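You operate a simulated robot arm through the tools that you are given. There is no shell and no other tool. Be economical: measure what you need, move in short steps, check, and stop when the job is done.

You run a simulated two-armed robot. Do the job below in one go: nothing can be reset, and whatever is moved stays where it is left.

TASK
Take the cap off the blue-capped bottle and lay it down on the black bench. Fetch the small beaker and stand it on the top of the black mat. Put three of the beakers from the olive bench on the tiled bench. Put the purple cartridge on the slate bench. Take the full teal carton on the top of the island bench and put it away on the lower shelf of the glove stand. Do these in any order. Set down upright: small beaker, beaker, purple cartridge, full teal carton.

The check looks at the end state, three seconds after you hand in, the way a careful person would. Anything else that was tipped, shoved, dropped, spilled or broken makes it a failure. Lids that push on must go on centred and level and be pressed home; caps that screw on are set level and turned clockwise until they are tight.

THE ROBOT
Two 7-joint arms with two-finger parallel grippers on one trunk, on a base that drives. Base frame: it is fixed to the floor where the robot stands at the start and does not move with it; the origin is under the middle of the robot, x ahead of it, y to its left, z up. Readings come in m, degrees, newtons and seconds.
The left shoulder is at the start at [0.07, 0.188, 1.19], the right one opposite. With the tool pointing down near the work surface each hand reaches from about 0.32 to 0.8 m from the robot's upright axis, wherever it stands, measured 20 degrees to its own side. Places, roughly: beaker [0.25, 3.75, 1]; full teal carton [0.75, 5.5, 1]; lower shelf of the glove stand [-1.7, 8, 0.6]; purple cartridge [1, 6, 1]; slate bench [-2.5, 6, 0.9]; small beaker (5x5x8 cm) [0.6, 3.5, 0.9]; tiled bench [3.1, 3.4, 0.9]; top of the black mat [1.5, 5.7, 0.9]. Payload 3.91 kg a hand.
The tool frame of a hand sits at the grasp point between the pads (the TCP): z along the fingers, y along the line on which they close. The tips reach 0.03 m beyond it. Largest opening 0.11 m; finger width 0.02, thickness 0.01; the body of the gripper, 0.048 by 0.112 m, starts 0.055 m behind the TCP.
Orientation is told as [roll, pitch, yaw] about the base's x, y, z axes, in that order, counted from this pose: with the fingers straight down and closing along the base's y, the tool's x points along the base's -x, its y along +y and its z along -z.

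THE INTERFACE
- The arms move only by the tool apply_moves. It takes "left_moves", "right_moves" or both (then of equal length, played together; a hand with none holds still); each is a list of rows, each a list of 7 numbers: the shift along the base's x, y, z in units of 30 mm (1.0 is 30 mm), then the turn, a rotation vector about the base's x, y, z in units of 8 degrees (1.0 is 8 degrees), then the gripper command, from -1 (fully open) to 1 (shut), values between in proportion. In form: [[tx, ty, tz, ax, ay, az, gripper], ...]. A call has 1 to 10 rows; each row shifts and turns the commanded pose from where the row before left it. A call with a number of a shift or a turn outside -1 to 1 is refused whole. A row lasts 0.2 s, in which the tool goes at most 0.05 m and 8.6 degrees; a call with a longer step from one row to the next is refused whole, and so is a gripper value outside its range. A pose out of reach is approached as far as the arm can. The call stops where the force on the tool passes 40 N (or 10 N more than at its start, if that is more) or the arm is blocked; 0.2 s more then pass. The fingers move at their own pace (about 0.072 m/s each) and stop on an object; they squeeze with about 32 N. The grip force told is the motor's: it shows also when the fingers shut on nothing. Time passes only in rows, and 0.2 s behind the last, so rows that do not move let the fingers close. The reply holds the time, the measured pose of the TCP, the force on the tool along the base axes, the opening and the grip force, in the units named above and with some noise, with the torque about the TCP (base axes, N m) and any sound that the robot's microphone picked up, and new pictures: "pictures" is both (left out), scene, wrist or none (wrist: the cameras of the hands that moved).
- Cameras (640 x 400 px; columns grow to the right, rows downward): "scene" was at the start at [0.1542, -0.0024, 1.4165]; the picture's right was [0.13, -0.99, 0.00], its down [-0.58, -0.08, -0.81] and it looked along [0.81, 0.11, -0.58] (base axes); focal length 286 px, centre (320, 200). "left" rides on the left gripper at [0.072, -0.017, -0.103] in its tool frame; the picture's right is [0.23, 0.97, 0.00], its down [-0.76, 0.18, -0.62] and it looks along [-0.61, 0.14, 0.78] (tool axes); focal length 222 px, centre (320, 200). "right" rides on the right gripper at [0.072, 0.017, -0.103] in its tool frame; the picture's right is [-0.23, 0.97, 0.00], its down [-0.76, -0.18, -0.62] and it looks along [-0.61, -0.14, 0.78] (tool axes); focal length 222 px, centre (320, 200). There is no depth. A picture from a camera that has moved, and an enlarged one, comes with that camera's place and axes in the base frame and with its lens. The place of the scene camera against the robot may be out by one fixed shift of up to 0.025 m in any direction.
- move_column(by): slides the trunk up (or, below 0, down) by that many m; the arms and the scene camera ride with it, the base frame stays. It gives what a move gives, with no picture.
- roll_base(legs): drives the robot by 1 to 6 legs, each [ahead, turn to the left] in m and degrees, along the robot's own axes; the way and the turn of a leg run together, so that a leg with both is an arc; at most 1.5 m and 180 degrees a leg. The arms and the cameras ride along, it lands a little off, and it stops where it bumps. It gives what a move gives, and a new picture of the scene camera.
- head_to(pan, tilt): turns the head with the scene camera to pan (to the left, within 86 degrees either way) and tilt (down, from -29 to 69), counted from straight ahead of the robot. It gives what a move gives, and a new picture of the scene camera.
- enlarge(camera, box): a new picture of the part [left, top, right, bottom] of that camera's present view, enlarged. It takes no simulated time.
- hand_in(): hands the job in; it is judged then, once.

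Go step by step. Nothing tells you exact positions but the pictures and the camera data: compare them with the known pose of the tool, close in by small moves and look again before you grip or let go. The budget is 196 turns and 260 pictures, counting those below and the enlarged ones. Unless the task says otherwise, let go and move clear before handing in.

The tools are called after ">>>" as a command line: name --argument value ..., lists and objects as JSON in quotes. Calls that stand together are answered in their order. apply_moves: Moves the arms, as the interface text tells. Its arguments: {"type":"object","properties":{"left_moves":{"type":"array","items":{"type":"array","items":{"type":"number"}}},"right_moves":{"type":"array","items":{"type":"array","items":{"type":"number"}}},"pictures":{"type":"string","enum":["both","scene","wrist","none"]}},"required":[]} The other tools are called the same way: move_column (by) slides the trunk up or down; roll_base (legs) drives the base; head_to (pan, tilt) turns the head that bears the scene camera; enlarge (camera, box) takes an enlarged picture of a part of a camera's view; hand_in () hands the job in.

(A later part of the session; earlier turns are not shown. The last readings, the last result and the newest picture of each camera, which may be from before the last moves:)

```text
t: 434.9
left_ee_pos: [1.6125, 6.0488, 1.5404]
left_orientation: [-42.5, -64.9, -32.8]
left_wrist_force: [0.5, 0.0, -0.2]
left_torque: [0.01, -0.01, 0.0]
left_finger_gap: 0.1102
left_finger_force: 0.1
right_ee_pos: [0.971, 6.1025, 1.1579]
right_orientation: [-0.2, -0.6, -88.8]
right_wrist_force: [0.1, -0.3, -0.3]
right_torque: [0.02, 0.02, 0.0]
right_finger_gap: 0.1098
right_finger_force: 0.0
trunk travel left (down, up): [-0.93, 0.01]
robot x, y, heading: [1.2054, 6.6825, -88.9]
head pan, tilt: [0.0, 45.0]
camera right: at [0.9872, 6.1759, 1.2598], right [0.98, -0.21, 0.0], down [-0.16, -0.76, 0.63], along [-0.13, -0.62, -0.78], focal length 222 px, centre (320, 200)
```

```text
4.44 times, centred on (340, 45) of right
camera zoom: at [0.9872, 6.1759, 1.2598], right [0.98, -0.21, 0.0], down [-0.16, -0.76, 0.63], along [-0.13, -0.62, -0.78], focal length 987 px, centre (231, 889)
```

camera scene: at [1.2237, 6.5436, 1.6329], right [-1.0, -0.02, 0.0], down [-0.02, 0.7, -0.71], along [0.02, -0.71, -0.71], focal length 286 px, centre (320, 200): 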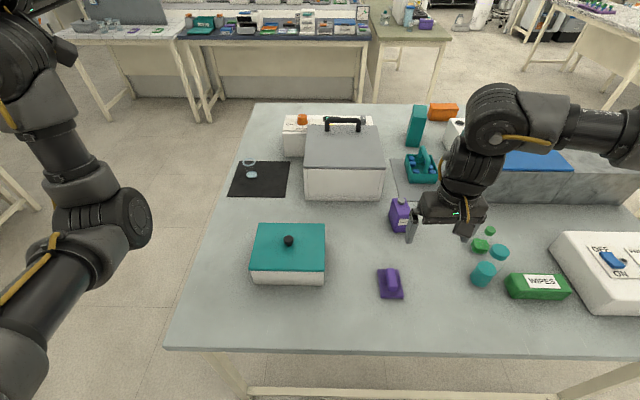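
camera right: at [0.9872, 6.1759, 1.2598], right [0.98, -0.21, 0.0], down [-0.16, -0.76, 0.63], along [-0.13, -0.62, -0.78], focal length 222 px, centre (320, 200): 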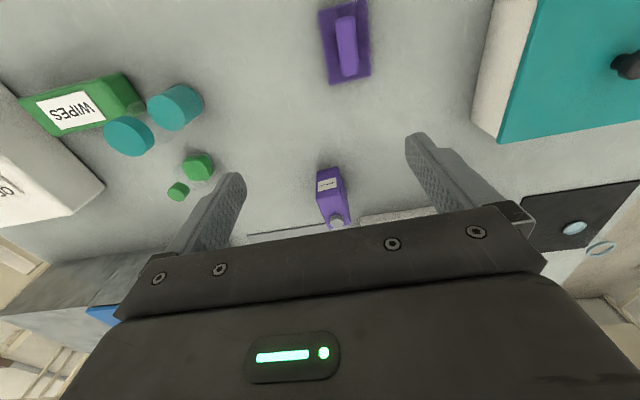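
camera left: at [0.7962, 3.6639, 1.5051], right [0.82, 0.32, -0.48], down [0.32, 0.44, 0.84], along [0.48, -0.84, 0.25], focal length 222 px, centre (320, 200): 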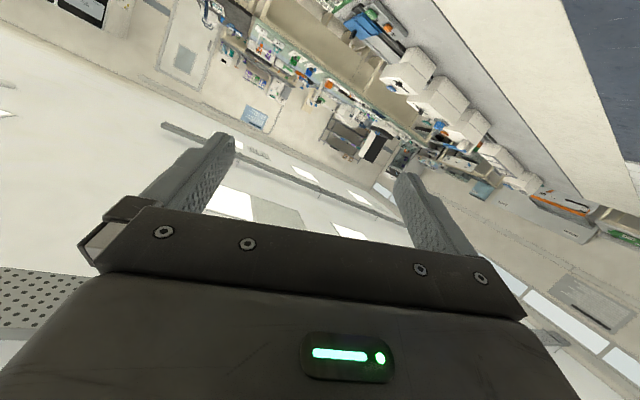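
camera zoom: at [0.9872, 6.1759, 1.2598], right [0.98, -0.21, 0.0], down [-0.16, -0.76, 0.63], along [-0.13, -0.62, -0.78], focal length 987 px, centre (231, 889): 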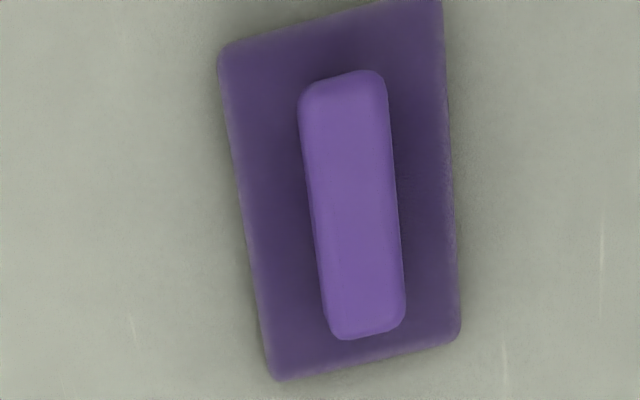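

The labelled Tivacordo cartridge is at about (0.96, 5.91), turned ~9°, shoulder height z 0.97. Move a bit closer, lower the trunk 0.1 m, and advance the hand with yaw +9°.

>>> roll_base --legs '[[0.06, 0]]'

>>> move_column --by -0.1

>>> apply_moves --right_moves '[[0, -0.8, 0, 0, 0, 0.6, -1], [0, -0.8, 0, 0, 0, 0.5, -1], [0, -0.6, 0, 0, 0, 0, -1], [0, 0, 0, 0, 0, 0, -1]]' --pictures "wrist"

```text
t: 435.8
left_ee_pos: [1.6131, 5.9939, 1.542]
left_orientation: [-43.1, -65.1, -32.2]
left_wrist_force: [-2.3, -17.4, -7.4]
left_torque: [-1.59, -0.36, 1.31]
left_finger_gap: 0.1101
left_finger_force: 0.1
right_ee_pos: [0.9708, 6.044, 1.1587]
right_orientation: [-0.2, -1.0, -89.0]
right_wrist_force: [-0.4, 0.1, 0.5]
right_torque: [0.0, -0.01, 0.02]
right_finger_gap: 0.1098
right_finger_force: 0.0
trunk travel left (down, up): [-0.93, 0.01]
robot x, y, heading: [1.2019, 6.6223, -88.3]
head pan, tilt: [0.0, 45.0]
camera scene: at [1.225, 6.4573, 1.6322], right [-1.0, -0.02, 0.0], down [-0.02, 0.72, -0.7], along [0.02, -0.7, -0.72], focal length 286 px, centre (320, 200)
```

scene: 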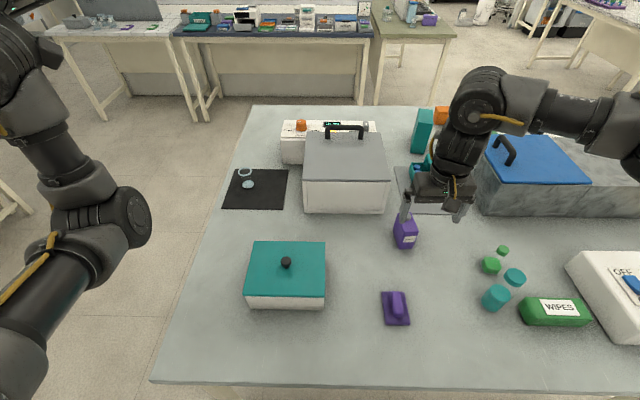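

```text
t: 436.1
left_ee_pos: [1.613, 6.0588, 1.5753]
left_orientation: [-56.8, -67.6, -18.9]
left_wrist_force: [-22.6, -175.1, -43.0]
left_torque: [-14.33, -1.51, 13.73]
left_finger_gap: 0.1102
left_finger_force: 0.0
right_ee_pos: [0.9694, 6.0934, 1.1809]
right_orientation: [-0.2, -3.6, -89.4]
right_wrist_force: [0.2, 0.8, 0.6]
right_torque: [-0.02, -0.03, 0.01]
right_finger_gap: 0.11
right_finger_force: 0.0
trunk travel left (down, up): [-0.93, 0.01]
robot x, y, heading: [1.2012, 6.6225, -88.7]
head pan, tilt: [0.0, 45.0]
stopped: the force on the tool passed its limit (the readings are from after the stop); the commanded pose is now the measured one
```

```text
t: 437.1
left_ee_pos: [1.6139, 6.0245, 1.5582]
left_orientation: [-52.0, -66.6, -23.7]
left_wrist_force: [-36.6, -61.5, 12.2]
left_torque: [-1.12, 2.41, 8.71]
left_finger_gap: 0.1098
left_finger_force: 0.0
right_ee_pos: [0.9702, 6.0034, 1.1689]
right_orientation: [-0.2, -2.3, -80.6]
right_wrist_force: [0.0, -0.6, 0.2]
right_torque: [0.05, 0.02, 0.01]
right_finger_gap: 0.1098
right_finger_force: 0.1
trunk travel left (down, up): [-0.93, 0.01]
robot x, y, heading: [1.2044, 6.6279, -88.6]
head pan, tilt: [0.0, 45.0]
camera right: at [0.976, 6.0813, 1.2691], right [1.0, -0.06, 0.01], down [-0.05, -0.75, 0.65], along [-0.04, -0.65, -0.76], focal length 222 px, centre (320, 200)
```

right: 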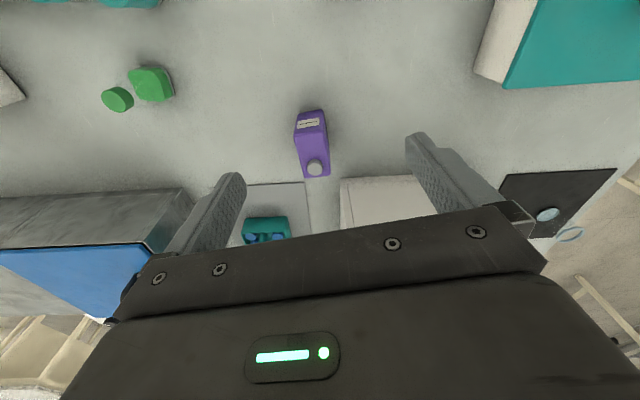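

The left arm is pressing against itself again and blocks the trunk motion. Extend the left hand forward to free it.

>>> apply_moves --left_moves '[[0, -0.8, 0, 0, 0, 0, -1], [0, -0.8, 0, 0, 0, 0, -1], [0, -0.8, -0.3, 0, 0, 0, -1], [0, -0.8, -0.3, 0, 0, 0, -1], [0, -0.8, -0.3, 0, 0, 0, -1]]' --pictures "none"

>>> head_to --pan 30 --tilt 35

```text
t: 438.3
left_ee_pos: [1.6152, 5.909, 1.5344]
left_orientation: [-51.7, -66.9, -23.9]
left_wrist_force: [-0.7, -0.1, -0.1]
left_torque: [-0.01, 0.0, 0.02]
left_finger_gap: 0.1098
left_finger_force: 0.1
right_ee_pos: [0.9691, 6.0068, 1.171]
right_orientation: [-0.2, -2.4, -80.6]
right_wrist_force: [-0.6, 0.5, 1.0]
right_torque: [0.02, -0.01, 0.0]
right_finger_gap: 0.1098
right_finger_force: 0.0
trunk travel left (down, up): [-0.93, 0.01]
robot x, y, heading: [1.2086, 6.6263, -88.8]
head pan, tilt: [0.0, 45.0]
```

```text
t: 439.2
left_ee_pos: [1.6143, 5.9105, 1.5344]
left_orientation: [-52.0, -66.8, -23.7]
left_wrist_force: [-0.6, -0.7, 0.6]
left_torque: [0.03, 0.0, -0.01]
left_finger_gap: 0.1099
left_finger_force: 0.0
right_ee_pos: [0.9699, 6.0075, 1.1714]
right_orientation: [-0.2, -2.5, -80.6]
right_wrist_force: [0.5, -0.7, -0.2]
right_torque: [0.02, -0.01, -0.03]
right_finger_gap: 0.1099
right_finger_force: 0.0
trunk travel left (down, up): [-0.93, 0.01]
robot x, y, heading: [1.2052, 6.6272, -88.8]
head pan, tilt: [30.0, 35.0]
camera scene: at [1.269, 6.4851, 1.6468], right [-0.85, -0.52, 0.0], down [-0.3, 0.49, -0.82], along [0.42, -0.7, -0.57], focal length 286 px, centre (320, 200)
```

scene: 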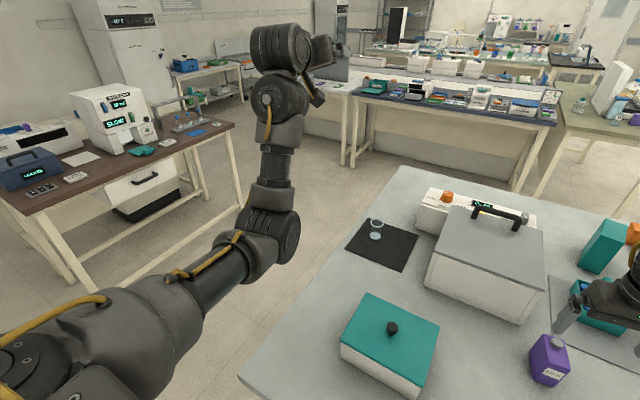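

Freed. Lower the trunk, level the right hand, and move over the cartridge.

>>> move_column --by -0.1

>>> apply_moves --right_moves '[[-0.1, -0.4, 0.2, 0.15, 0, 0, -1], [-0.1, -0.6, 0.1, 0.15, 0, 0, -1], [0, -0.6, 0, 0, 0, 0, -1], [0, -0.5, 0, 0, 0, 0, -1], [0, 0, 0, 0, 0, 0, -1]]' --pictures "wrist"

```text
t: 440.6
left_ee_pos: [1.6145, 5.9107, 1.4344]
left_orientation: [-51.8, -67.0, -23.7]
left_wrist_force: [0.1, -0.8, 0.1]
left_torque: [0.01, 0.04, -0.02]
left_finger_gap: 0.1101
left_finger_force: 0.0
right_ee_pos: [0.9712, 6.0075, 1.0709]
right_orientation: [-0.1, -2.5, -80.6]
right_wrist_force: [0.3, -0.3, -0.1]
right_torque: [0.01, -0.01, 0.02]
right_finger_gap: 0.1101
right_finger_force: 0.1
trunk travel left (down, up): [-0.83, 0.11]
robot x, y, heading: [1.2076, 6.6251, -88.8]
head pan, tilt: [30.0, 35.0]
```

```text
t: 441.8
left_ee_pos: [1.6147, 5.9115, 1.4352]
left_orientation: [-51.9, -66.9, -23.8]
left_wrist_force: [0.4, 0.6, 0.2]
left_torque: [0.04, 0.0, 0.03]
left_finger_gap: 0.1103
left_finger_force: 0.0
right_ee_pos: [0.9634, 5.9429, 1.0801]
right_orientation: [0.2, -0.1, -80.6]
right_wrist_force: [-0.1, 0.5, 0.2]
right_torque: [-0.03, 0.0, 0.0]
right_finger_gap: 0.11
right_finger_force: 0.0
trunk travel left (down, up): [-0.83, 0.11]
robot x, y, heading: [1.2032, 6.6242, -89.0]
head pan, tilt: [30.0, 35.0]
camera right: at [0.968, 6.0177, 1.1833], right [1.0, -0.07, 0.0], down [-0.05, -0.78, 0.62], along [-0.04, -0.62, -0.78], focal length 222 px, centre (320, 200)
```

right: 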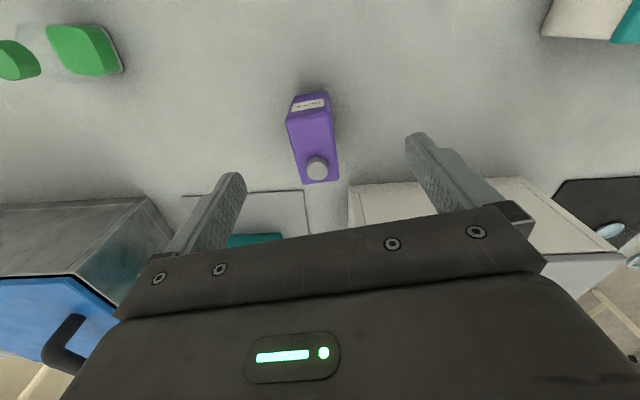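

Cartridge center (0.956, 5.914), clear of the dryer box. Descend to z 0.95 with fingers either side.

>>> apply_moves --right_moves '[[-0.25, -0.95, 0, 0, 0, -0.1, -0.7], [0, 0, -0.9, 0, 0, 0, -0.7], [0, 0, -0.9, 0, 0, 0, -0.7], [0, 0, -0.9, 0, 0, 0, -0.7], [0, 0, -0.9, 0, 0, 0, -0.7], [0, 0, -0.7, 0, 0, 0, -0.7], [0, 0, 0, 0, 0, 0, -0.7]]' --pictures "wrist"

```text
t: 443.4
left_ee_pos: [1.6166, 5.9112, 1.4342]
left_orientation: [-52.1, -66.8, -23.7]
left_wrist_force: [0.4, 0.0, 0.1]
left_torque: [-0.02, 0.02, 0.0]
left_finger_gap: 0.1098
left_finger_force: 0.1
right_ee_pos: [0.9594, 5.9155, 0.9527]
right_orientation: [0.0, -0.1, -81.4]
right_wrist_force: [-0.6, -0.7, 0.4]
right_torque: [0.0, -0.02, -0.03]
right_finger_gap: 0.0934
right_finger_force: 0.2
trunk travel left (down, up): [-0.83, 0.11]
robot x, y, heading: [1.2034, 6.6204, -89.0]
head pan, tilt: [30.0, 35.0]
camera right: at [0.9646, 5.9889, 1.055], right [1.0, -0.08, 0.0], down [-0.06, -0.78, 0.62], along [-0.05, -0.62, -0.78], focal length 222 px, centre (320, 200)
```

right: 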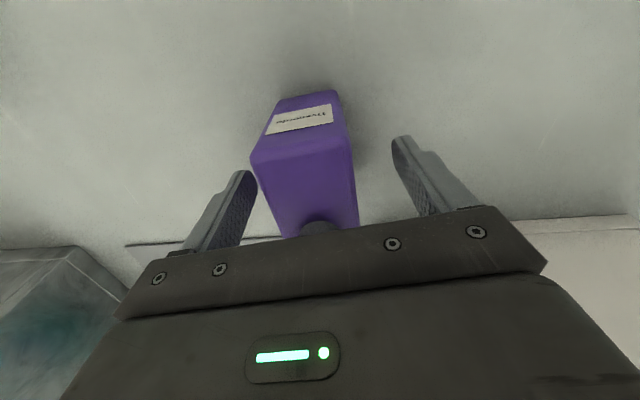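

Shift 1 cm toward -x to center, then grip and lift.

>>> apply_moves --right_moves '[[-0.36, 0, 0, 0, 0, 0, -0.7], [0, 0, 0, 0, 0, 0, -0.2], [0, 0, 0, 0, 0, 0, 0.3], [0, 0, 0, 0, 0, 0, 1], [0, 0, 0, 0, 0, 0, 1], [0, 0, 0, 0, 0, 0, 1]]' --pictures "wrist"

```text
t: 444.8
left_ee_pos: [1.6148, 5.9107, 1.4349]
left_orientation: [-51.9, -66.9, -23.8]
left_wrist_force: [-0.5, -0.4, 0.2]
left_torque: [-0.01, 0.03, 0.02]
left_finger_gap: 0.1098
left_finger_force: 0.2
right_ee_pos: [0.9469, 5.9152, 0.9514]
right_orientation: [0.1, -0.2, -81.4]
right_wrist_force: [0.1, -0.8, 1.0]
right_torque: [0.04, 0.0, 0.01]
right_finger_gap: 0.0456
right_finger_force: 32.4
trunk travel left (down, up): [-0.83, 0.11]
robot x, y, heading: [1.2025, 6.6264, -88.7]
head pan, tilt: [30.0, 35.0]
camera right: at [0.9532, 5.9892, 1.055], right [1.0, -0.08, 0.0], down [-0.06, -0.78, 0.62], along [-0.05, -0.62, -0.78], focal length 222 px, centre (320, 200)
```

right: 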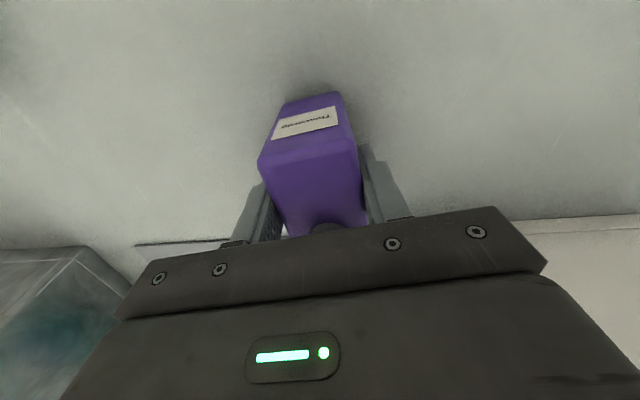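

Gripped. Lift, draw back, raise the trunk and head toward the slate bench.

>>> apply_moves --right_moves '[[0, 0, 0.3, 0, 0, 0, 1], [0, 0, 0.9, 0, 0, 0, 1], [0, 0, 0.9, 0, 0, 0, 1], [0, 0, 0.9, 0, 0, 0, 1], [0, 0, 0.9, 0, 0, 0, 1], [0, 0.9, 0.9, 0, 0, 0, 1], [0, 0.9, 0.5, 0, 0, 0, 1], [0, 0.9, 0, 0, 0, 0, 1], [0, 0.9, 0, 0, 0, 0, 1], [0, 0.9, 0, 0, 0, 0, 1]]' --pictures "wrist"

>>> move_column --by 0.1

>>> roll_base --legs '[[-0.35, 0], [0, -91], [1.4, 0]]'

>>> head_to --pan 15 --tilt 15

```text
t: 447.0
left_ee_pos: [1.6131, 5.9107, 1.436]
left_orientation: [-52.0, -67.0, -23.7]
left_wrist_force: [0.2, 0.6, 1.2]
left_torque: [0.02, -0.02, 0.04]
left_finger_gap: 0.1102
left_finger_force: 0.0
right_ee_pos: [0.9455, 6.0506, 1.11]
right_orientation: [0.2, -0.2, -81.5]
right_wrist_force: [0.1, 1.2, -2.3]
right_torque: [0.01, 0.0, -0.02]
right_finger_gap: 0.0456
right_finger_force: 31.9
trunk travel left (down, up): [-0.83, 0.11]
robot x, y, heading: [1.2079, 6.6252, -88.4]
head pan, tilt: [30.0, 35.0]
camera right: at [0.951, 6.1251, 1.2141], right [1.0, -0.08, 0.0], down [-0.07, -0.78, 0.63], along [-0.05, -0.62, -0.78], focal length 222 px, centre (320, 200)
```

right: 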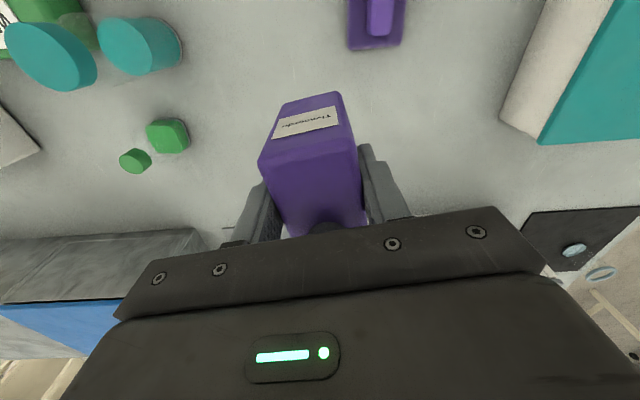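

```text
t: 448.3
left_ee_pos: [1.6146, 5.9098, 1.5343]
left_orientation: [-51.9, -66.9, -23.8]
left_wrist_force: [1.2, 0.7, 1.1]
left_torque: [0.0, -0.01, 0.02]
left_finger_gap: 0.11
left_finger_force: 0.0
right_ee_pos: [0.9457, 6.0488, 1.2099]
right_orientation: [0.1, -0.1, -81.4]
right_wrist_force: [-0.8, 1.4, -2.5]
right_torque: [0.01, -0.03, 0.01]
right_finger_gap: 0.0457
right_finger_force: 32.5
trunk travel left (down, up): [-0.93, 0.01]
robot x, y, heading: [1.2051, 6.6265, -88.9]
head pan, tilt: [30.0, 35.0]
```

```text
t: 461.0
left_ee_pos: [-0.9166, 6.538, 1.5357]
left_orientation: [-52.0, -67.1, -113.6]
left_wrist_force: [-0.4, 0.1, -0.1]
left_torque: [0.01, 0.0, -0.01]
left_finger_gap: 0.1101
left_finger_force: 0.0
right_ee_pos: [-0.7783, 7.2065, 1.2111]
right_orientation: [0.2, -0.1, -171.3]
right_wrist_force: [-0.1, 0.0, -2.1]
right_torque: [0.0, 0.0, 0.05]
right_finger_gap: 0.0456
right_finger_force: 32.0
trunk travel left (down, up): [-0.93, 0.01]
robot x, y, heading: [-0.2066, 6.9444, -178.7]
head pan, tilt: [30.0, 35.0]
camera scene: at [-0.3124, 6.8867, 1.6469], right [-0.52, 0.85, 0.0], down [0.49, 0.3, -0.82], along [-0.7, -0.43, -0.57], focal length 286 px, centre (320, 200)
```

scene: 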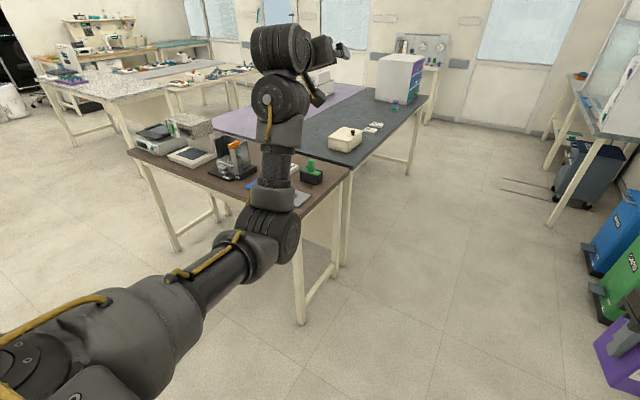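

```text
t: 461.8
left_ee_pos: [-0.9167, 6.5379, 1.5345]
left_orientation: [-51.8, -66.8, -113.8]
left_wrist_force: [-0.6, -0.2, -0.7]
left_torque: [0.03, -0.01, 0.02]
left_finger_gap: 0.1098
left_finger_force: 0.0
right_ee_pos: [-0.7791, 7.2072, 1.2109]
right_orientation: [0.2, 0.0, -171.4]
right_wrist_force: [0.5, 0.7, -1.9]
right_torque: [-0.04, -0.02, -0.03]
right_finger_gap: 0.0456
right_finger_force: 32.4
trunk travel left (down, up): [-0.93, 0.01]
robot x, y, heading: [-0.2048, 6.9464, -178.6]
head pan, tilt: [15.0, 15.0]
camera scene: at [-0.328, 6.9061, 1.6786], right [-0.28, 0.96, 0.0], down [0.25, 0.07, -0.97], along [-0.93, -0.27, -0.26], focal length 286 px, centre (320, 200)
```

scene: 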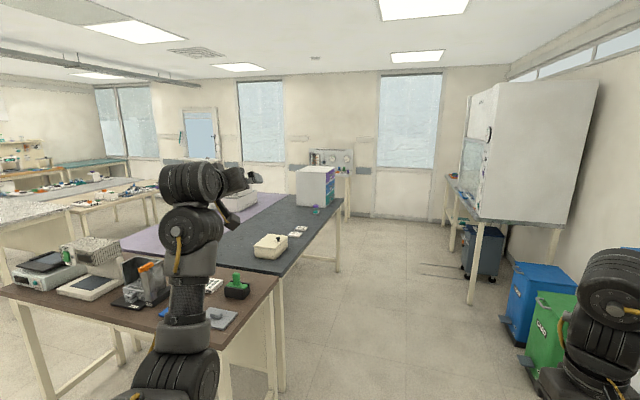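

The slate bench's near edge is at y≈6.3, with free top around (-2.5, 6.1). Drive there and face it.

>>> roll_base --legs '[[1.4, 0], [0.65, 0], [0, 88.5]]'

>>> head_to --pan 0 --tilt 48

```text
t: 475.8
left_ee_pos: [-1.8826, 6.1758, 1.5343]
left_orientation: [-51.9, -67.0, -25.9]
left_wrist_force: [0.9, -0.5, 0.7]
left_torque: [0.0, -0.01, -0.01]
left_finger_gap: 0.1101
left_finger_force: 0.1
right_ee_pos: [-2.5441, 6.3385, 1.2105]
right_orientation: [0.1, 0.0, -83.5]
right_wrist_force: [-0.6, 1.2, -2.2]
right_torque: [0.0, 0.0, 0.01]
right_finger_gap: 0.0457
right_finger_force: 32.3
trunk travel left (down, up): [-0.93, 0.01]
robot x, y, heading: [-2.2647, 6.905, -90.8]
head pan, tilt: [15.0, 15.0]
camera scene: at [-2.2263, 6.7493, 1.6788], right [-0.97, -0.25, 0.0], down [-0.06, 0.25, -0.97], along [0.24, -0.94, -0.26], focal length 286 px, centre (320, 200)
```

scene: 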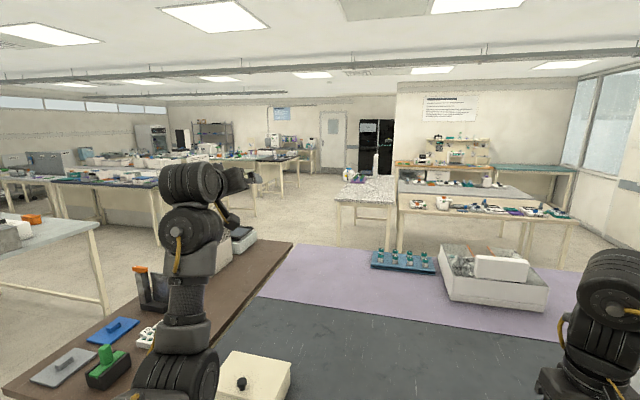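

```text
t: 476.8
left_ee_pos: [-1.8814, 6.1754, 1.5348]
left_orientation: [-51.9, -66.9, -25.9]
left_wrist_force: [-0.7, 0.7, -0.4]
left_torque: [-0.03, -0.02, 0.01]
left_finger_gap: 0.11
left_finger_force: 0.0
right_ee_pos: [-2.5444, 6.3395, 1.2108]
right_orientation: [0.1, -0.2, -83.6]
right_wrist_force: [-0.3, -0.8, -1.6]
right_torque: [0.0, -0.01, -0.02]
right_finger_gap: 0.0457
right_finger_force: 32.0
trunk travel left (down, up): [-0.93, 0.01]
robot x, y, heading: [-2.2658, 6.9002, -90.8]
head pan, tilt: [0.0, 48.0]
camera scene: at [-2.2494, 6.7611, 1.6278], right [-1.0, 0.01, 0.0], down [0.01, 0.74, -0.67], along [-0.01, -0.67, -0.74], focal length 286 px, centre (320, 200)
```

scene: 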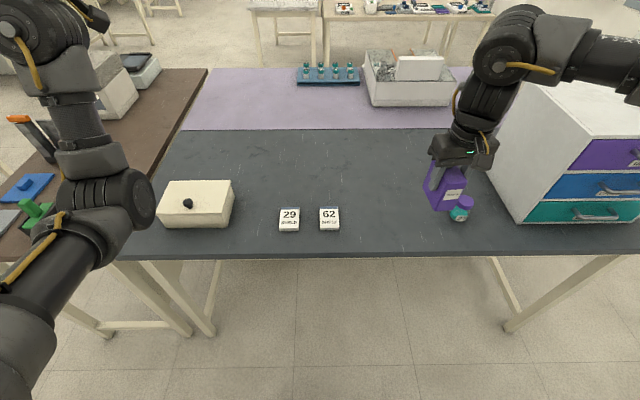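

Free spot at about (-2.50, 6.10), between the number cards and the cup. Drive closer and lower the cartridge there.

>>> roll_base --legs '[[0.18, 0]]'

>>> apply_moves --right_moves '[[0.5, -0.7, 0, 0, 0, 0, 1], [0.5, -0.7, -0.5, 0, 0, 0, 1], [0.3, -0.6, -0.9, 0, 0, 0, 1], [0, 0, -0.9, 0, 0, 0, 1], [0, 0, -0.9, 0, 0, 0, 1], [0, 0, -0.9, 0, 0, 0, 1], [0, 0, -0.9, 0, 0, 0, 1], [0, 0, -0.9, 0, 0, 0, 1], [0, 0, -0.8, 0, 0, 0, 1], [0, 0, 0, 0, 0, 0, 1]]' --pictures "both"

```text
t: 478.3
left_ee_pos: [-1.8848, 6.0009, 1.5374]
left_orientation: [-52.3, -67.0, -25.3]
left_wrist_force: [0.1, -0.3, 0.3]
left_torque: [0.0, 0.01, 0.03]
left_finger_gap: 0.11
left_finger_force: 0.0
right_ee_pos: [-2.5466, 6.1637, 1.2124]
right_orientation: [0.2, -0.2, -83.6]
right_wrist_force: [-0.5, 0.3, -1.8]
right_torque: [0.0, 0.01, -0.01]
right_finger_gap: 0.0455
right_finger_force: 31.7
trunk travel left (down, up): [-0.93, 0.01]
robot x, y, heading: [-2.2656, 6.7212, -90.9]
head pan, tilt: [0.0, 48.0]
camera scene: at [-2.252, 6.5868, 1.6283], right [-1.0, 0.01, 0.0], down [0.01, 0.74, -0.67], along [-0.01, -0.67, -0.74], focal length 286 px, centre (320, 200)
```

scene: 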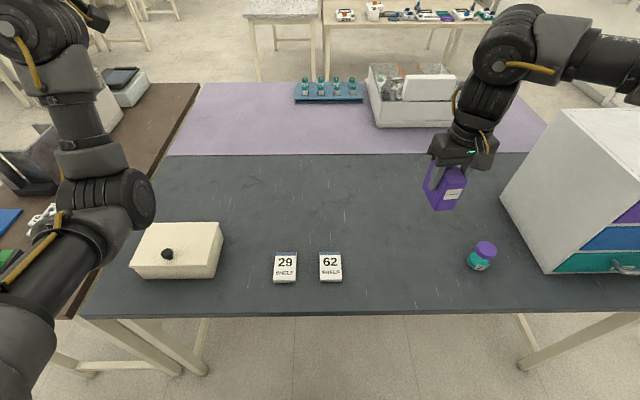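

```text
t: 480.5
left_ee_pos: [-1.8846, 5.9962, 1.5352]
left_orientation: [-51.9, -67.0, -25.8]
left_wrist_force: [-0.1, -0.4, 0.0]
left_torque: [-0.04, -0.02, 0.05]
left_finger_gap: 0.1101
left_finger_force: 0.1
right_ee_pos: [-2.5059, 6.0983, 1.0101]
right_orientation: [0.2, -0.1, -83.5]
right_wrist_force: [0.6, -0.4, -1.3]
right_torque: [-0.02, -0.02, 0.0]
right_finger_gap: 0.0456
right_finger_force: 32.0
trunk travel left (down, up): [-0.93, 0.01]
robot x, y, heading: [-2.2686, 6.7254, -90.7]
head pan, tilt: [0.0, 48.0]
camera scene: at [-2.252, 6.5814, 1.6278], right [-1.0, 0.01, 0.0], down [0.01, 0.74, -0.67], along [-0.01, -0.67, -0.74], focal length 286 px, centre (320, 200)
camera right: at [-2.4971, 6.1733, 1.1133], right [0.99, -0.12, 0.0], down [-0.09, -0.78, 0.62], along [-0.07, -0.62, -0.78], focal length 222 px, centre (320, 200)
```

scene: 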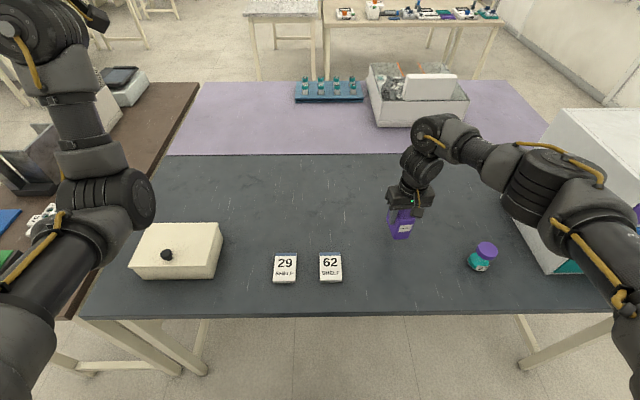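
right: 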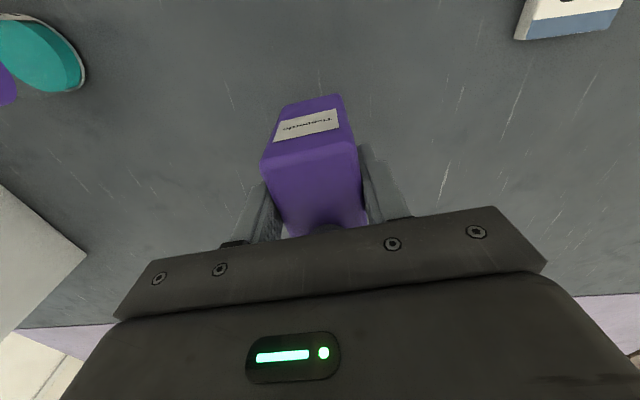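

>>> apply_moves --right_moves '[[0, 0, -0.9, 0, 0, 0, 1], [0, 0, -0.6, 0, 0, 0, 1], [0, 0, -0.2, 0, 0, 0, 1], [0, 0, -0.1, 0, 0, 0, 1], [0, 0, -0.1, 0, 0, 0, 1], [0, 0, 0, 0, 0, 0, 1]]' --pictures "none"

```text
t: 481.9
left_ee_pos: [-1.8831, 5.997, 1.5351]
left_orientation: [-52.0, -67.0, -25.7]
left_wrist_force: [-0.3, -0.6, 0.3]
left_torque: [0.02, 0.0, -0.02]
left_finger_gap: 0.1099
left_finger_force: 0.0
right_ee_pos: [-2.507, 6.0998, 0.9521]
right_orientation: [0.0, -0.1, -83.5]
right_wrist_force: [1.4, -0.6, -1.1]
right_torque: [-0.05, 0.02, 0.01]
right_finger_gap: 0.0455
right_finger_force: 31.9
trunk travel left (down, up): [-0.93, 0.01]
robot x, y, heading: [-2.2663, 6.7288, -90.8]
head pan, tilt: [0.0, 48.0]
```

>>> apply_moves --right_moves '[[0, 0, -0.08, 0, 0, 0, 1], [0, 0, -0.08, 0, 0, 0, 1], [0, 0, 0, 0, 0, 0, 1]]' --pictures "none"

```text
t: 482.7
left_ee_pos: [-1.884, 6.0003, 1.537]
left_orientation: [-52.3, -67.0, -25.6]
left_wrist_force: [-0.8, 0.3, 0.5]
left_torque: [0.01, -0.02, -0.01]
left_finger_gap: 0.1097
left_finger_force: 0.0
right_ee_pos: [-2.5065, 6.099, 0.9526]
right_orientation: [0.1, -0.6, -83.5]
right_wrist_force: [-5.3, -6.5, 30.4]
right_torque: [-0.03, 0.31, 0.08]
right_finger_gap: 0.046
right_finger_force: 31.9
trunk travel left (down, up): [-0.93, 0.01]
robot x, y, heading: [-2.2649, 6.7264, -90.7]
head pan, tilt: [0.0, 48.0]
```

On the bench. Ease off, release, rise.

>>> apply_moves --right_moves '[[0, 0, 0.12, 0, 0, 0, 1], [0, 0, 0, 0, 0, 0, 0], [0, 0, 0, 0, 0, 0, -0.5], [0, 0, 0, 0, 0, 0, -0.6], [0, 0, 0.5, 0, 0, 0, -0.6], [0, 0, 0.9, 0, 0, 0, -0.6], [0, 0, 0.9, 0, 0, 0, -0.6], [0, 0, 0.9, 0, 0, 0, -1], [0, 0.5, 0.9, 0, 0, 0, -1], [0, 0.5, 0.9, 0, 0, 0, -1]]' --pictures "both"

```text
t: 484.9
left_ee_pos: [-1.8838, 5.9984, 1.5354]
left_orientation: [-52.1, -67.0, -25.7]
left_wrist_force: [0.1, 0.6, 0.2]
left_torque: [-0.02, 0.01, 0.0]
left_finger_gap: 0.1099
left_finger_force: 0.0
right_ee_pos: [-2.508, 6.1305, 1.1011]
right_orientation: [0.1, 0.0, -83.6]
right_wrist_force: [0.5, -0.1, -0.4]
right_torque: [-0.01, 0.0, 0.0]
right_finger_gap: 0.1102
right_finger_force: 0.0
trunk travel left (down, up): [-0.93, 0.01]
robot x, y, heading: [-2.2692, 6.7248, -90.8]
head pan, tilt: [0.0, 48.0]
camera scene: at [-2.2521, 6.5834, 1.6279], right [-1.0, 0.01, 0.0], down [0.01, 0.74, -0.67], along [-0.01, -0.67, -0.74], focal length 286 px, centre (320, 200)
camera right: at [-2.4984, 6.205, 1.2043], right [0.99, -0.12, 0.0], down [-0.09, -0.78, 0.62], along [-0.07, -0.62, -0.78], focal length 222 px, centre (320, 200)
```

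scene: 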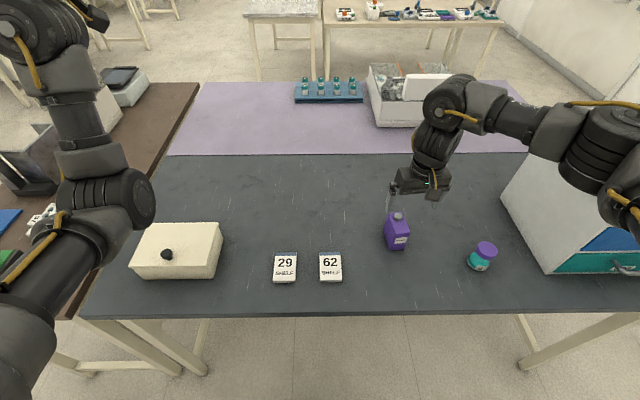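
right: 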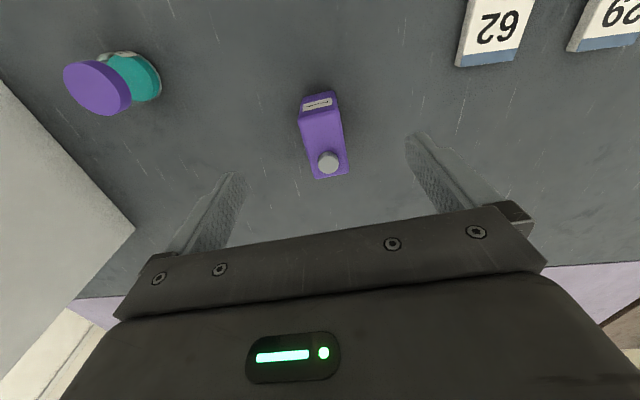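

Cartridge is upright on the slate bench. Now turn and look at the glove stand on the way.

>>> apply_moves --right_moves '[[0, 0.6, 0.9, 0, 0, -0.8, -1], [0, 0.6, 0.9, 0, 0, 0, -1], [0, 0.5, 0.9, 0, 0, 0, -1], [0, 0, 0.5, 0, 0, 0, -1]]' --pictures "none"

>>> roll_base --legs '[[-0.22, 0], [0, 90.5]]'

>>> head_to --pan 62 --tilt 30

```text
t: 485.9
left_ee_pos: [-1.8838, 5.996, 1.5341]
left_orientation: [-52.0, -66.9, -25.8]
left_wrist_force: [0.2, -0.6, -0.4]
left_torque: [0.0, 0.0, 0.03]
left_finger_gap: 0.1099
left_finger_force: 0.0
right_ee_pos: [-2.5077, 6.181, 1.1956]
right_orientation: [0.1, -0.1, -90.0]
right_wrist_force: [0.6, -0.5, -0.2]
right_torque: [-0.02, 0.0, -0.01]
right_finger_gap: 0.1099
right_finger_force: 0.0
trunk travel left (down, up): [-0.93, 0.01]
robot x, y, heading: [-2.2675, 6.7262, -90.8]
head pan, tilt: [0.0, 48.0]
```

```text
t: 491.4
left_ee_pos: [-1.5346, 7.3205, 1.5351]
left_orientation: [-52.0, -67.0, 64.0]
left_wrist_force: [0.0, 1.3, -0.3]
left_torque: [0.01, -0.01, 0.01]
left_finger_gap: 0.11
left_finger_force: 0.0
right_ee_pos: [-1.7198, 6.6981, 1.1952]
right_orientation: [0.2, -0.1, -0.1]
right_wrist_force: [-0.2, -0.7, 0.6]
right_torque: [0.01, 0.01, 0.02]
right_finger_gap: 0.1102
right_finger_force: 0.2
trunk travel left (down, up): [-0.93, 0.01]
robot x, y, heading: [-2.2652, 6.9401, -0.9]
head pan, tilt: [0.0, 48.0]
camera scene: at [-2.1178, 6.924, 1.6278], right [-0.02, -1.0, 0.0], down [-0.74, 0.01, -0.67], along [0.67, -0.01, -0.74], focal length 286 px, centre (320, 200)
```

scene: 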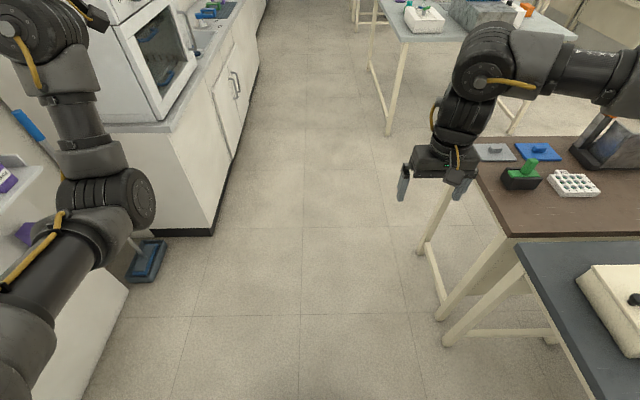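

```text
t: 492.7
left_ee_pos: [-1.5348, 7.3222, 1.5349]
left_orientation: [-52.0, -67.1, 64.0]
left_wrist_force: [-0.4, -0.6, 1.0]
left_torque: [-0.02, 0.02, 0.01]
left_finger_gap: 0.1101
left_finger_force: 0.1
right_ee_pos: [-1.7198, 6.6986, 1.1967]
right_orientation: [0.2, -0.1, -0.1]
right_wrist_force: [0.0, 0.2, 0.1]
right_torque: [-0.01, -0.01, -0.05]
right_finger_gap: 0.11
right_finger_force: 0.0
trunk travel left (down, up): [-0.93, 0.01]
robot x, y, heading: [-2.2652, 6.9397, -0.8]
head pan, tilt: [62.0, 30.0]
camera scene: at [-2.1527, 7.0051, 1.6546], right [0.87, -0.48, 0.0], down [-0.24, -0.44, -0.87], along [0.42, 0.76, -0.5], focal length 286 px, centre (320, 200)
```

scene: 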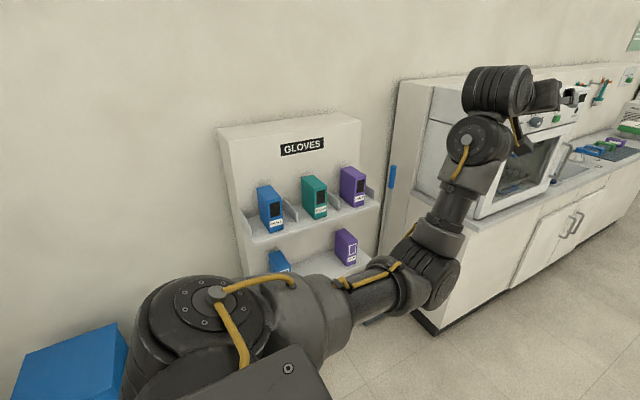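

The glove stand: two shelves of cartons, the middle slot of the lower shelf seems free for the teal one. Enlarging.

>>> enlarge --camera "scene" --box '[210, 110, 390, 290]'

>>> roll_base --legs '[[0.95, 0], [0, -2], [0.95, 0]]'

```text
2.22 times, centred on (300, 200) of scene
camera zoom: at [-2.1527, 7.0051, 1.6546], right [0.87, -0.48, 0.0], down [-0.24, -0.44, -0.87], along [0.42, 0.76, -0.5], focal length 636 px, centre (364, 200)
```

zoom: 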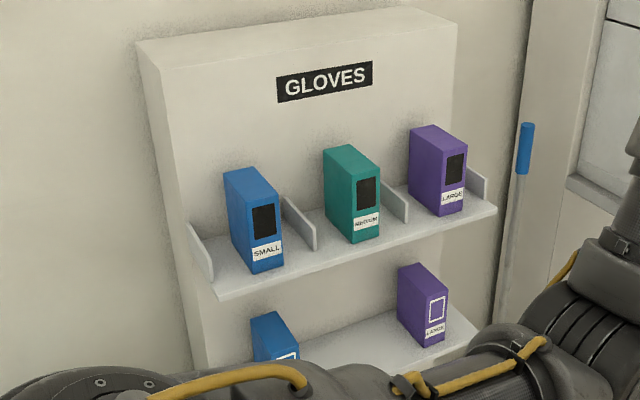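

```text
t: 502.6
left_ee_pos: [0.3829, 7.2076, 1.5359]
left_orientation: [-52.1, -66.9, 61.6]
left_wrist_force: [0.1, 0.4, 0.2]
left_torque: [-0.02, 0.0, -0.02]
left_finger_gap: 0.1101
left_finger_force: 0.1
right_ee_pos: [0.1684, 6.5937, 1.1969]
right_orientation: [0.1, -0.3, -2.8]
right_wrist_force: [0.0, 1.0, 0.1]
right_torque: [0.0, -0.01, 0.04]
right_finger_gap: 0.11
right_finger_force: 0.1
trunk travel left (down, up): [-0.93, 0.01]
robot x, y, heading: [-0.3587, 6.8586, -3.5]
head pan, tilt: [62.0, 30.0]
camera scene: at [-0.2483, 6.9201, 1.6547], right [0.85, -0.52, 0.0], down [-0.26, -0.43, -0.87], along [0.45, 0.74, -0.5], focal length 286 px, centre (320, 200)
```

scene: 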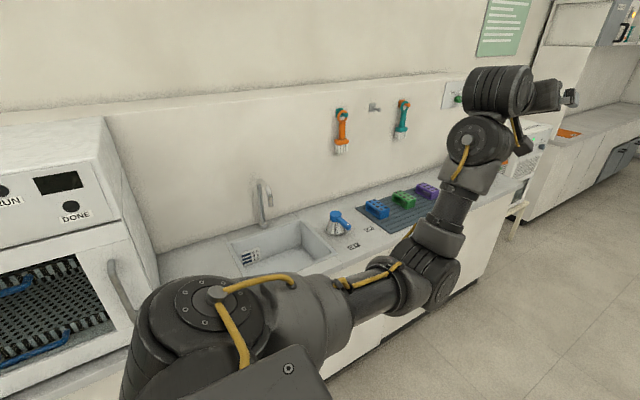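

The lower-shelf cartons carry an outlined (unopened) window, as the tall teal carton on the island does, so that's the full one. Continue through the gap between the tables to the island's front side.

>>> roll_base --legs '[[-0.14, 0], [0, -86.5], [1.2, 0], [1.1, 0], [0, 90], [1.05, 0]]'

>>> roll_base --legs '[[0, 90]]'

>>> head_to --pan -10 --tilt 42

```text
t: 527.4
left_ee_pos: [1.292, 4.9953, 1.5351]
left_orientation: [-52.1, -67.0, 67.8]
left_wrist_force: [-0.1, -1.0, -0.4]
left_torque: [0.0, 0.02, 0.02]
left_finger_gap: 0.1099
left_finger_force: 0.0
right_ee_pos: [1.1462, 4.3621, 1.196]
right_orientation: [0.2, -0.2, 3.7]
right_wrist_force: [-0.4, -0.6, 0.3]
right_torque: [0.0, -0.02, 0.01]
right_finger_gap: 0.1098
right_finger_force: 0.2
trunk travel left (down, up): [-0.93, 0.01]
robot x, y, heading: [0.5894, 4.5674, 2.8]
head pan, tilt: [62.0, 30.0]
camera scene: at [0.6941, 4.6401, 1.6547], right [0.9, -0.43, 0.0], down [-0.21, -0.45, -0.87], along [0.37, 0.78, -0.5], focal length 286 px, centre (320, 200)
```

scene: 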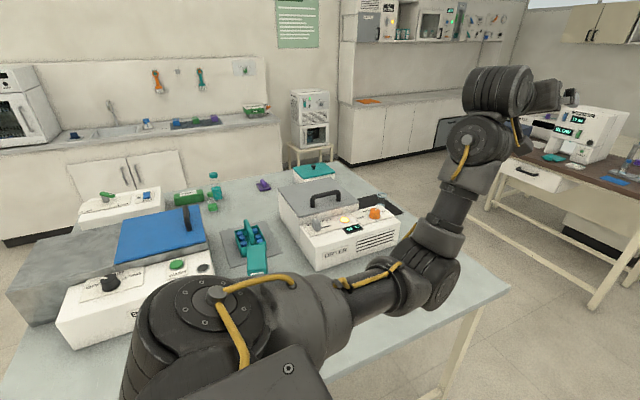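

```text
t: 531.6
left_ee_pos: [0.1686, 5.2755, 1.5342]
left_orientation: [-52.0, -66.9, 157.3]
left_wrist_force: [-0.6, -1.0, 0.1]
left_torque: [-0.02, 0.02, 0.0]
left_finger_gap: 0.11
left_finger_force: 0.0
right_ee_pos: [0.8021, 5.1259, 1.1958]
right_orientation: [0.2, -0.2, 93.1]
right_wrist_force: [0.7, -0.6, -0.3]
right_torque: [0.01, 0.03, 0.02]
right_finger_gap: 0.1101
right_finger_force: 0.1
trunk travel left (down, up): [-0.93, 0.01]
robot x, y, heading: [0.5922, 4.5707, 92.2]
head pan, tilt: [62.0, 30.0]
camera scene: at [0.5235, 4.6456, 1.6546], right [0.43, 0.9, 0.0], down [0.45, -0.22, -0.87], along [-0.78, 0.38, -0.5], focal length 286 px, centre (320, 200)
```

scene: 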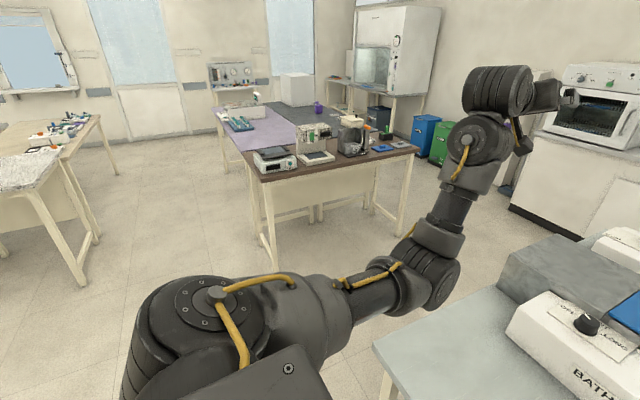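

```text
t: 533.0
left_ee_pos: [0.1674, 5.2767, 1.5351]
left_orientation: [-52.0, -67.0, 157.4]
left_wrist_force: [0.1, -0.4, 0.1]
left_torque: [0.0, -0.02, 0.03]
left_finger_gap: 0.11
left_finger_force: 0.0
right_ee_pos: [0.8009, 5.1272, 1.1954]
right_orientation: [0.1, -0.2, 93.2]
right_wrist_force: [0.9, 0.3, -0.4]
right_torque: [0.02, 0.01, -0.02]
right_finger_gap: 0.1099
right_finger_force: 0.0
trunk travel left (down, up): [-0.93, 0.01]
robot x, y, heading: [0.5876, 4.5681, 92.3]
head pan, tilt: [-10.0, 42.0]
camera scene: at [0.6153, 4.6892, 1.6363], right [0.99, -0.13, 0.0], down [-0.09, -0.66, -0.74], along [0.1, 0.74, -0.67], focal length 286 px, centre (320, 200)
```

scene: 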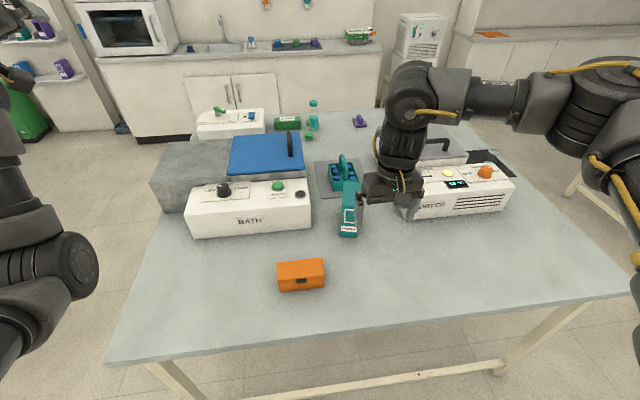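

>>> enlarge --camera "right" --box '[200, 60, 440, 210]'

>>> enlarge --camera "scene" --box '[300, 140, 400, 250]'

```text
2.67 times, centred on (320, 135) of right
camera zoom: at [0.7879, 5.0524, 1.2992], right [-0.98, 0.17, 0.0], down [0.14, 0.77, 0.62], along [0.11, 0.62, -0.78], focal length 592 px, centre (320, 373)
```

zoom: 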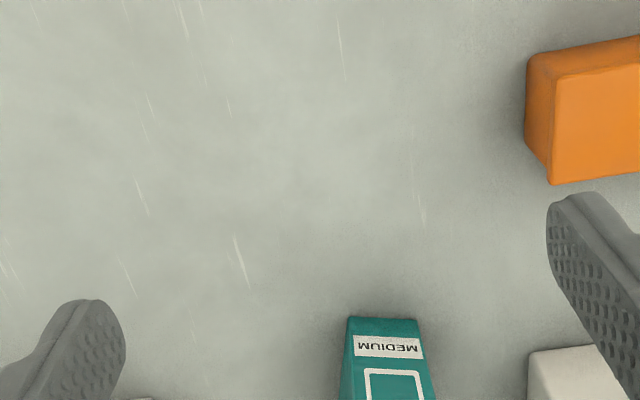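

```text
3.64 times, centred on (350, 195) of scene
camera zoom: at [0.6153, 4.6892, 1.6363], right [0.99, -0.13, 0.0], down [-0.09, -0.66, -0.74], along [0.1, 0.74, -0.67], focal length 1041 px, centre (211, 218)
```

zoom: 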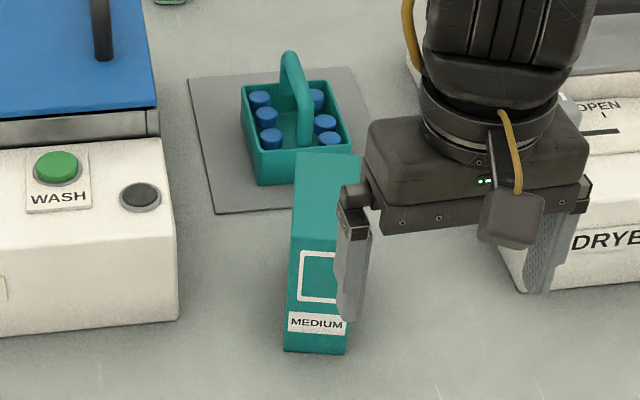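

The carton ("MEDIUM", outlined window) stands with its near face center at (0.784, 5.336), turned -11°, 56 x 115 x 145 mm. For the shelf I need a near-horizontal hand, so I'll yaw and tilt the right tool forward ~70° in free air first.

>>> apply_moves --right_moves '[[0, -0.3, 0, 0, 0, -0.9, -1], [0, -0.3, 0, 0, 0, -0.9, -1], [0, -0.3, 0, 0.92, -0.18, 0, -1], [0, -0.3, 0, 0.92, -0.18, 0, -1], [0, 0, 0, 0.92, -0.18, 0, -1], [0, 0, 0, 0.92, -0.18, 0, -1], [0, 0, 0, 0.92, -0.18, 0, -1], [0, 0, 0, 0.92, -0.18, 0, -1], [0, 0, 0, 0.92, -0.18, 0, -1], [0, 0, 0, 0.92, -0.18, 0, -1]]' --pictures "both"

```text
t: 535.2
left_ee_pos: [0.1672, 5.2755, 1.5351]
left_orientation: [-52.0, -67.0, 157.2]
left_wrist_force: [-0.4, 0.6, -0.7]
left_torque: [0.02, 0.03, 0.0]
left_finger_gap: 0.1099
left_finger_force: 0.1
right_ee_pos: [0.8609, 5.1912, 1.1756]
right_orientation: [0.7, -60.3, 78.5]
right_wrist_force: [-0.1, 0.1, 0.3]
right_torque: [-0.01, 0.02, 0.0]
right_finger_gap: 0.1101
right_finger_force: 0.2
right hand out of reach, approached as far as the arm can: row 3, 4, 5, 6, 7, 8, 9
trunk travel left (down, up): [-0.93, 0.01]
robot x, y, heading: [0.586, 4.5738, 92.5]
head pan, tilt: [-10.0, 42.0]
camera scene: at [0.6158, 4.6894, 1.6363], right [0.99, -0.13, 0.0], down [-0.09, -0.66, -0.74], along [0.1, 0.74, -0.67], focal length 286 px, centre (320, 200)
camera right: at [0.8192, 5.0701, 1.1643], right [-0.93, 0.3, 0.2], down [0.15, -0.19, 0.97], along [0.33, 0.94, 0.14], focal length 222 px, centre (320, 200)
```

scene: 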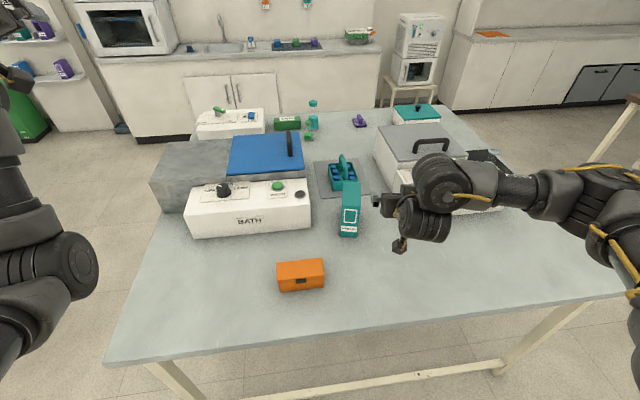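
right: 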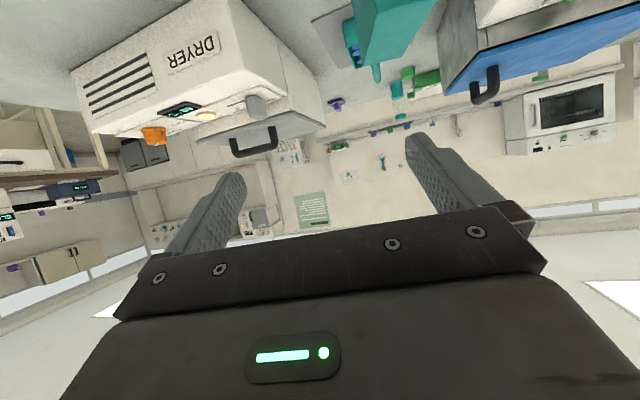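

Tilt of 60° achieved. Now move to a pre-grasp point behind the carton at (0.77, 5.27, 1.06) and look.

>>> apply_moves --right_moves '[[-0.9, 0, -0.3, 0, 0, 0, -1], [-0.9, 0, -0.6, 0, 0, 0, -1], [-0.9, 0.2, -0.8, 0, 0, 0, -1], [-0.3, 0.8, -0.9, 0, 0, 0, -1], [0, 0.8, -0.9, 0, 0, 0, -1], [0, 0.8, -0.4, 0, 0, 0, -1], [0, 0, 0, 0, 0, 0, -1]]' --pictures "both"

```text
t: 536.8
left_ee_pos: [0.1688, 5.2753, 1.5362]
left_orientation: [-52.1, -67.0, 157.3]
left_wrist_force: [0.3, 0.5, 0.2]
left_torque: [0.02, 0.01, 0.0]
left_finger_gap: 0.11
left_finger_force: 0.0
right_ee_pos: [0.7753, 5.2757, 1.0513]
right_orientation: [0.4, -60.1, 78.6]
right_wrist_force: [0.1, -0.1, -0.9]
right_torque: [0.01, 0.0, -0.01]
right_finger_gap: 0.1099
right_finger_force: 0.0
right hand out of reach, approached as far as the arm can: row 1, 2
trunk travel left (down, up): [-0.93, 0.01]
robot x, y, heading: [0.5864, 4.5712, 92.3]
head pan, tilt: [-10.0, 42.0]
camera scene: at [0.6157, 4.6886, 1.6364], right [0.99, -0.13, 0.0], down [-0.09, -0.66, -0.74], along [0.1, 0.74, -0.67], focal length 286 px, centre (320, 200)
camera right: at [0.7354, 5.1555, 1.0402], right [-0.93, 0.3, 0.2], down [0.15, -0.19, 0.97], along [0.33, 0.94, 0.14], focal length 222 px, centre (320, 200)
```

scene: 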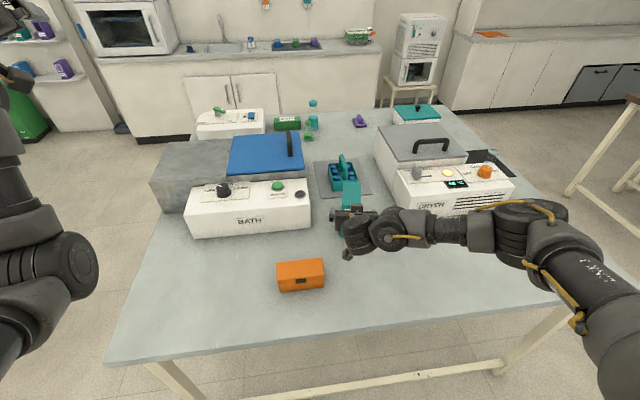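
right: 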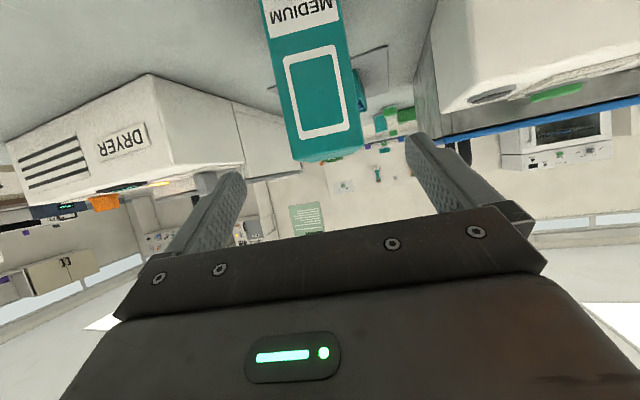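

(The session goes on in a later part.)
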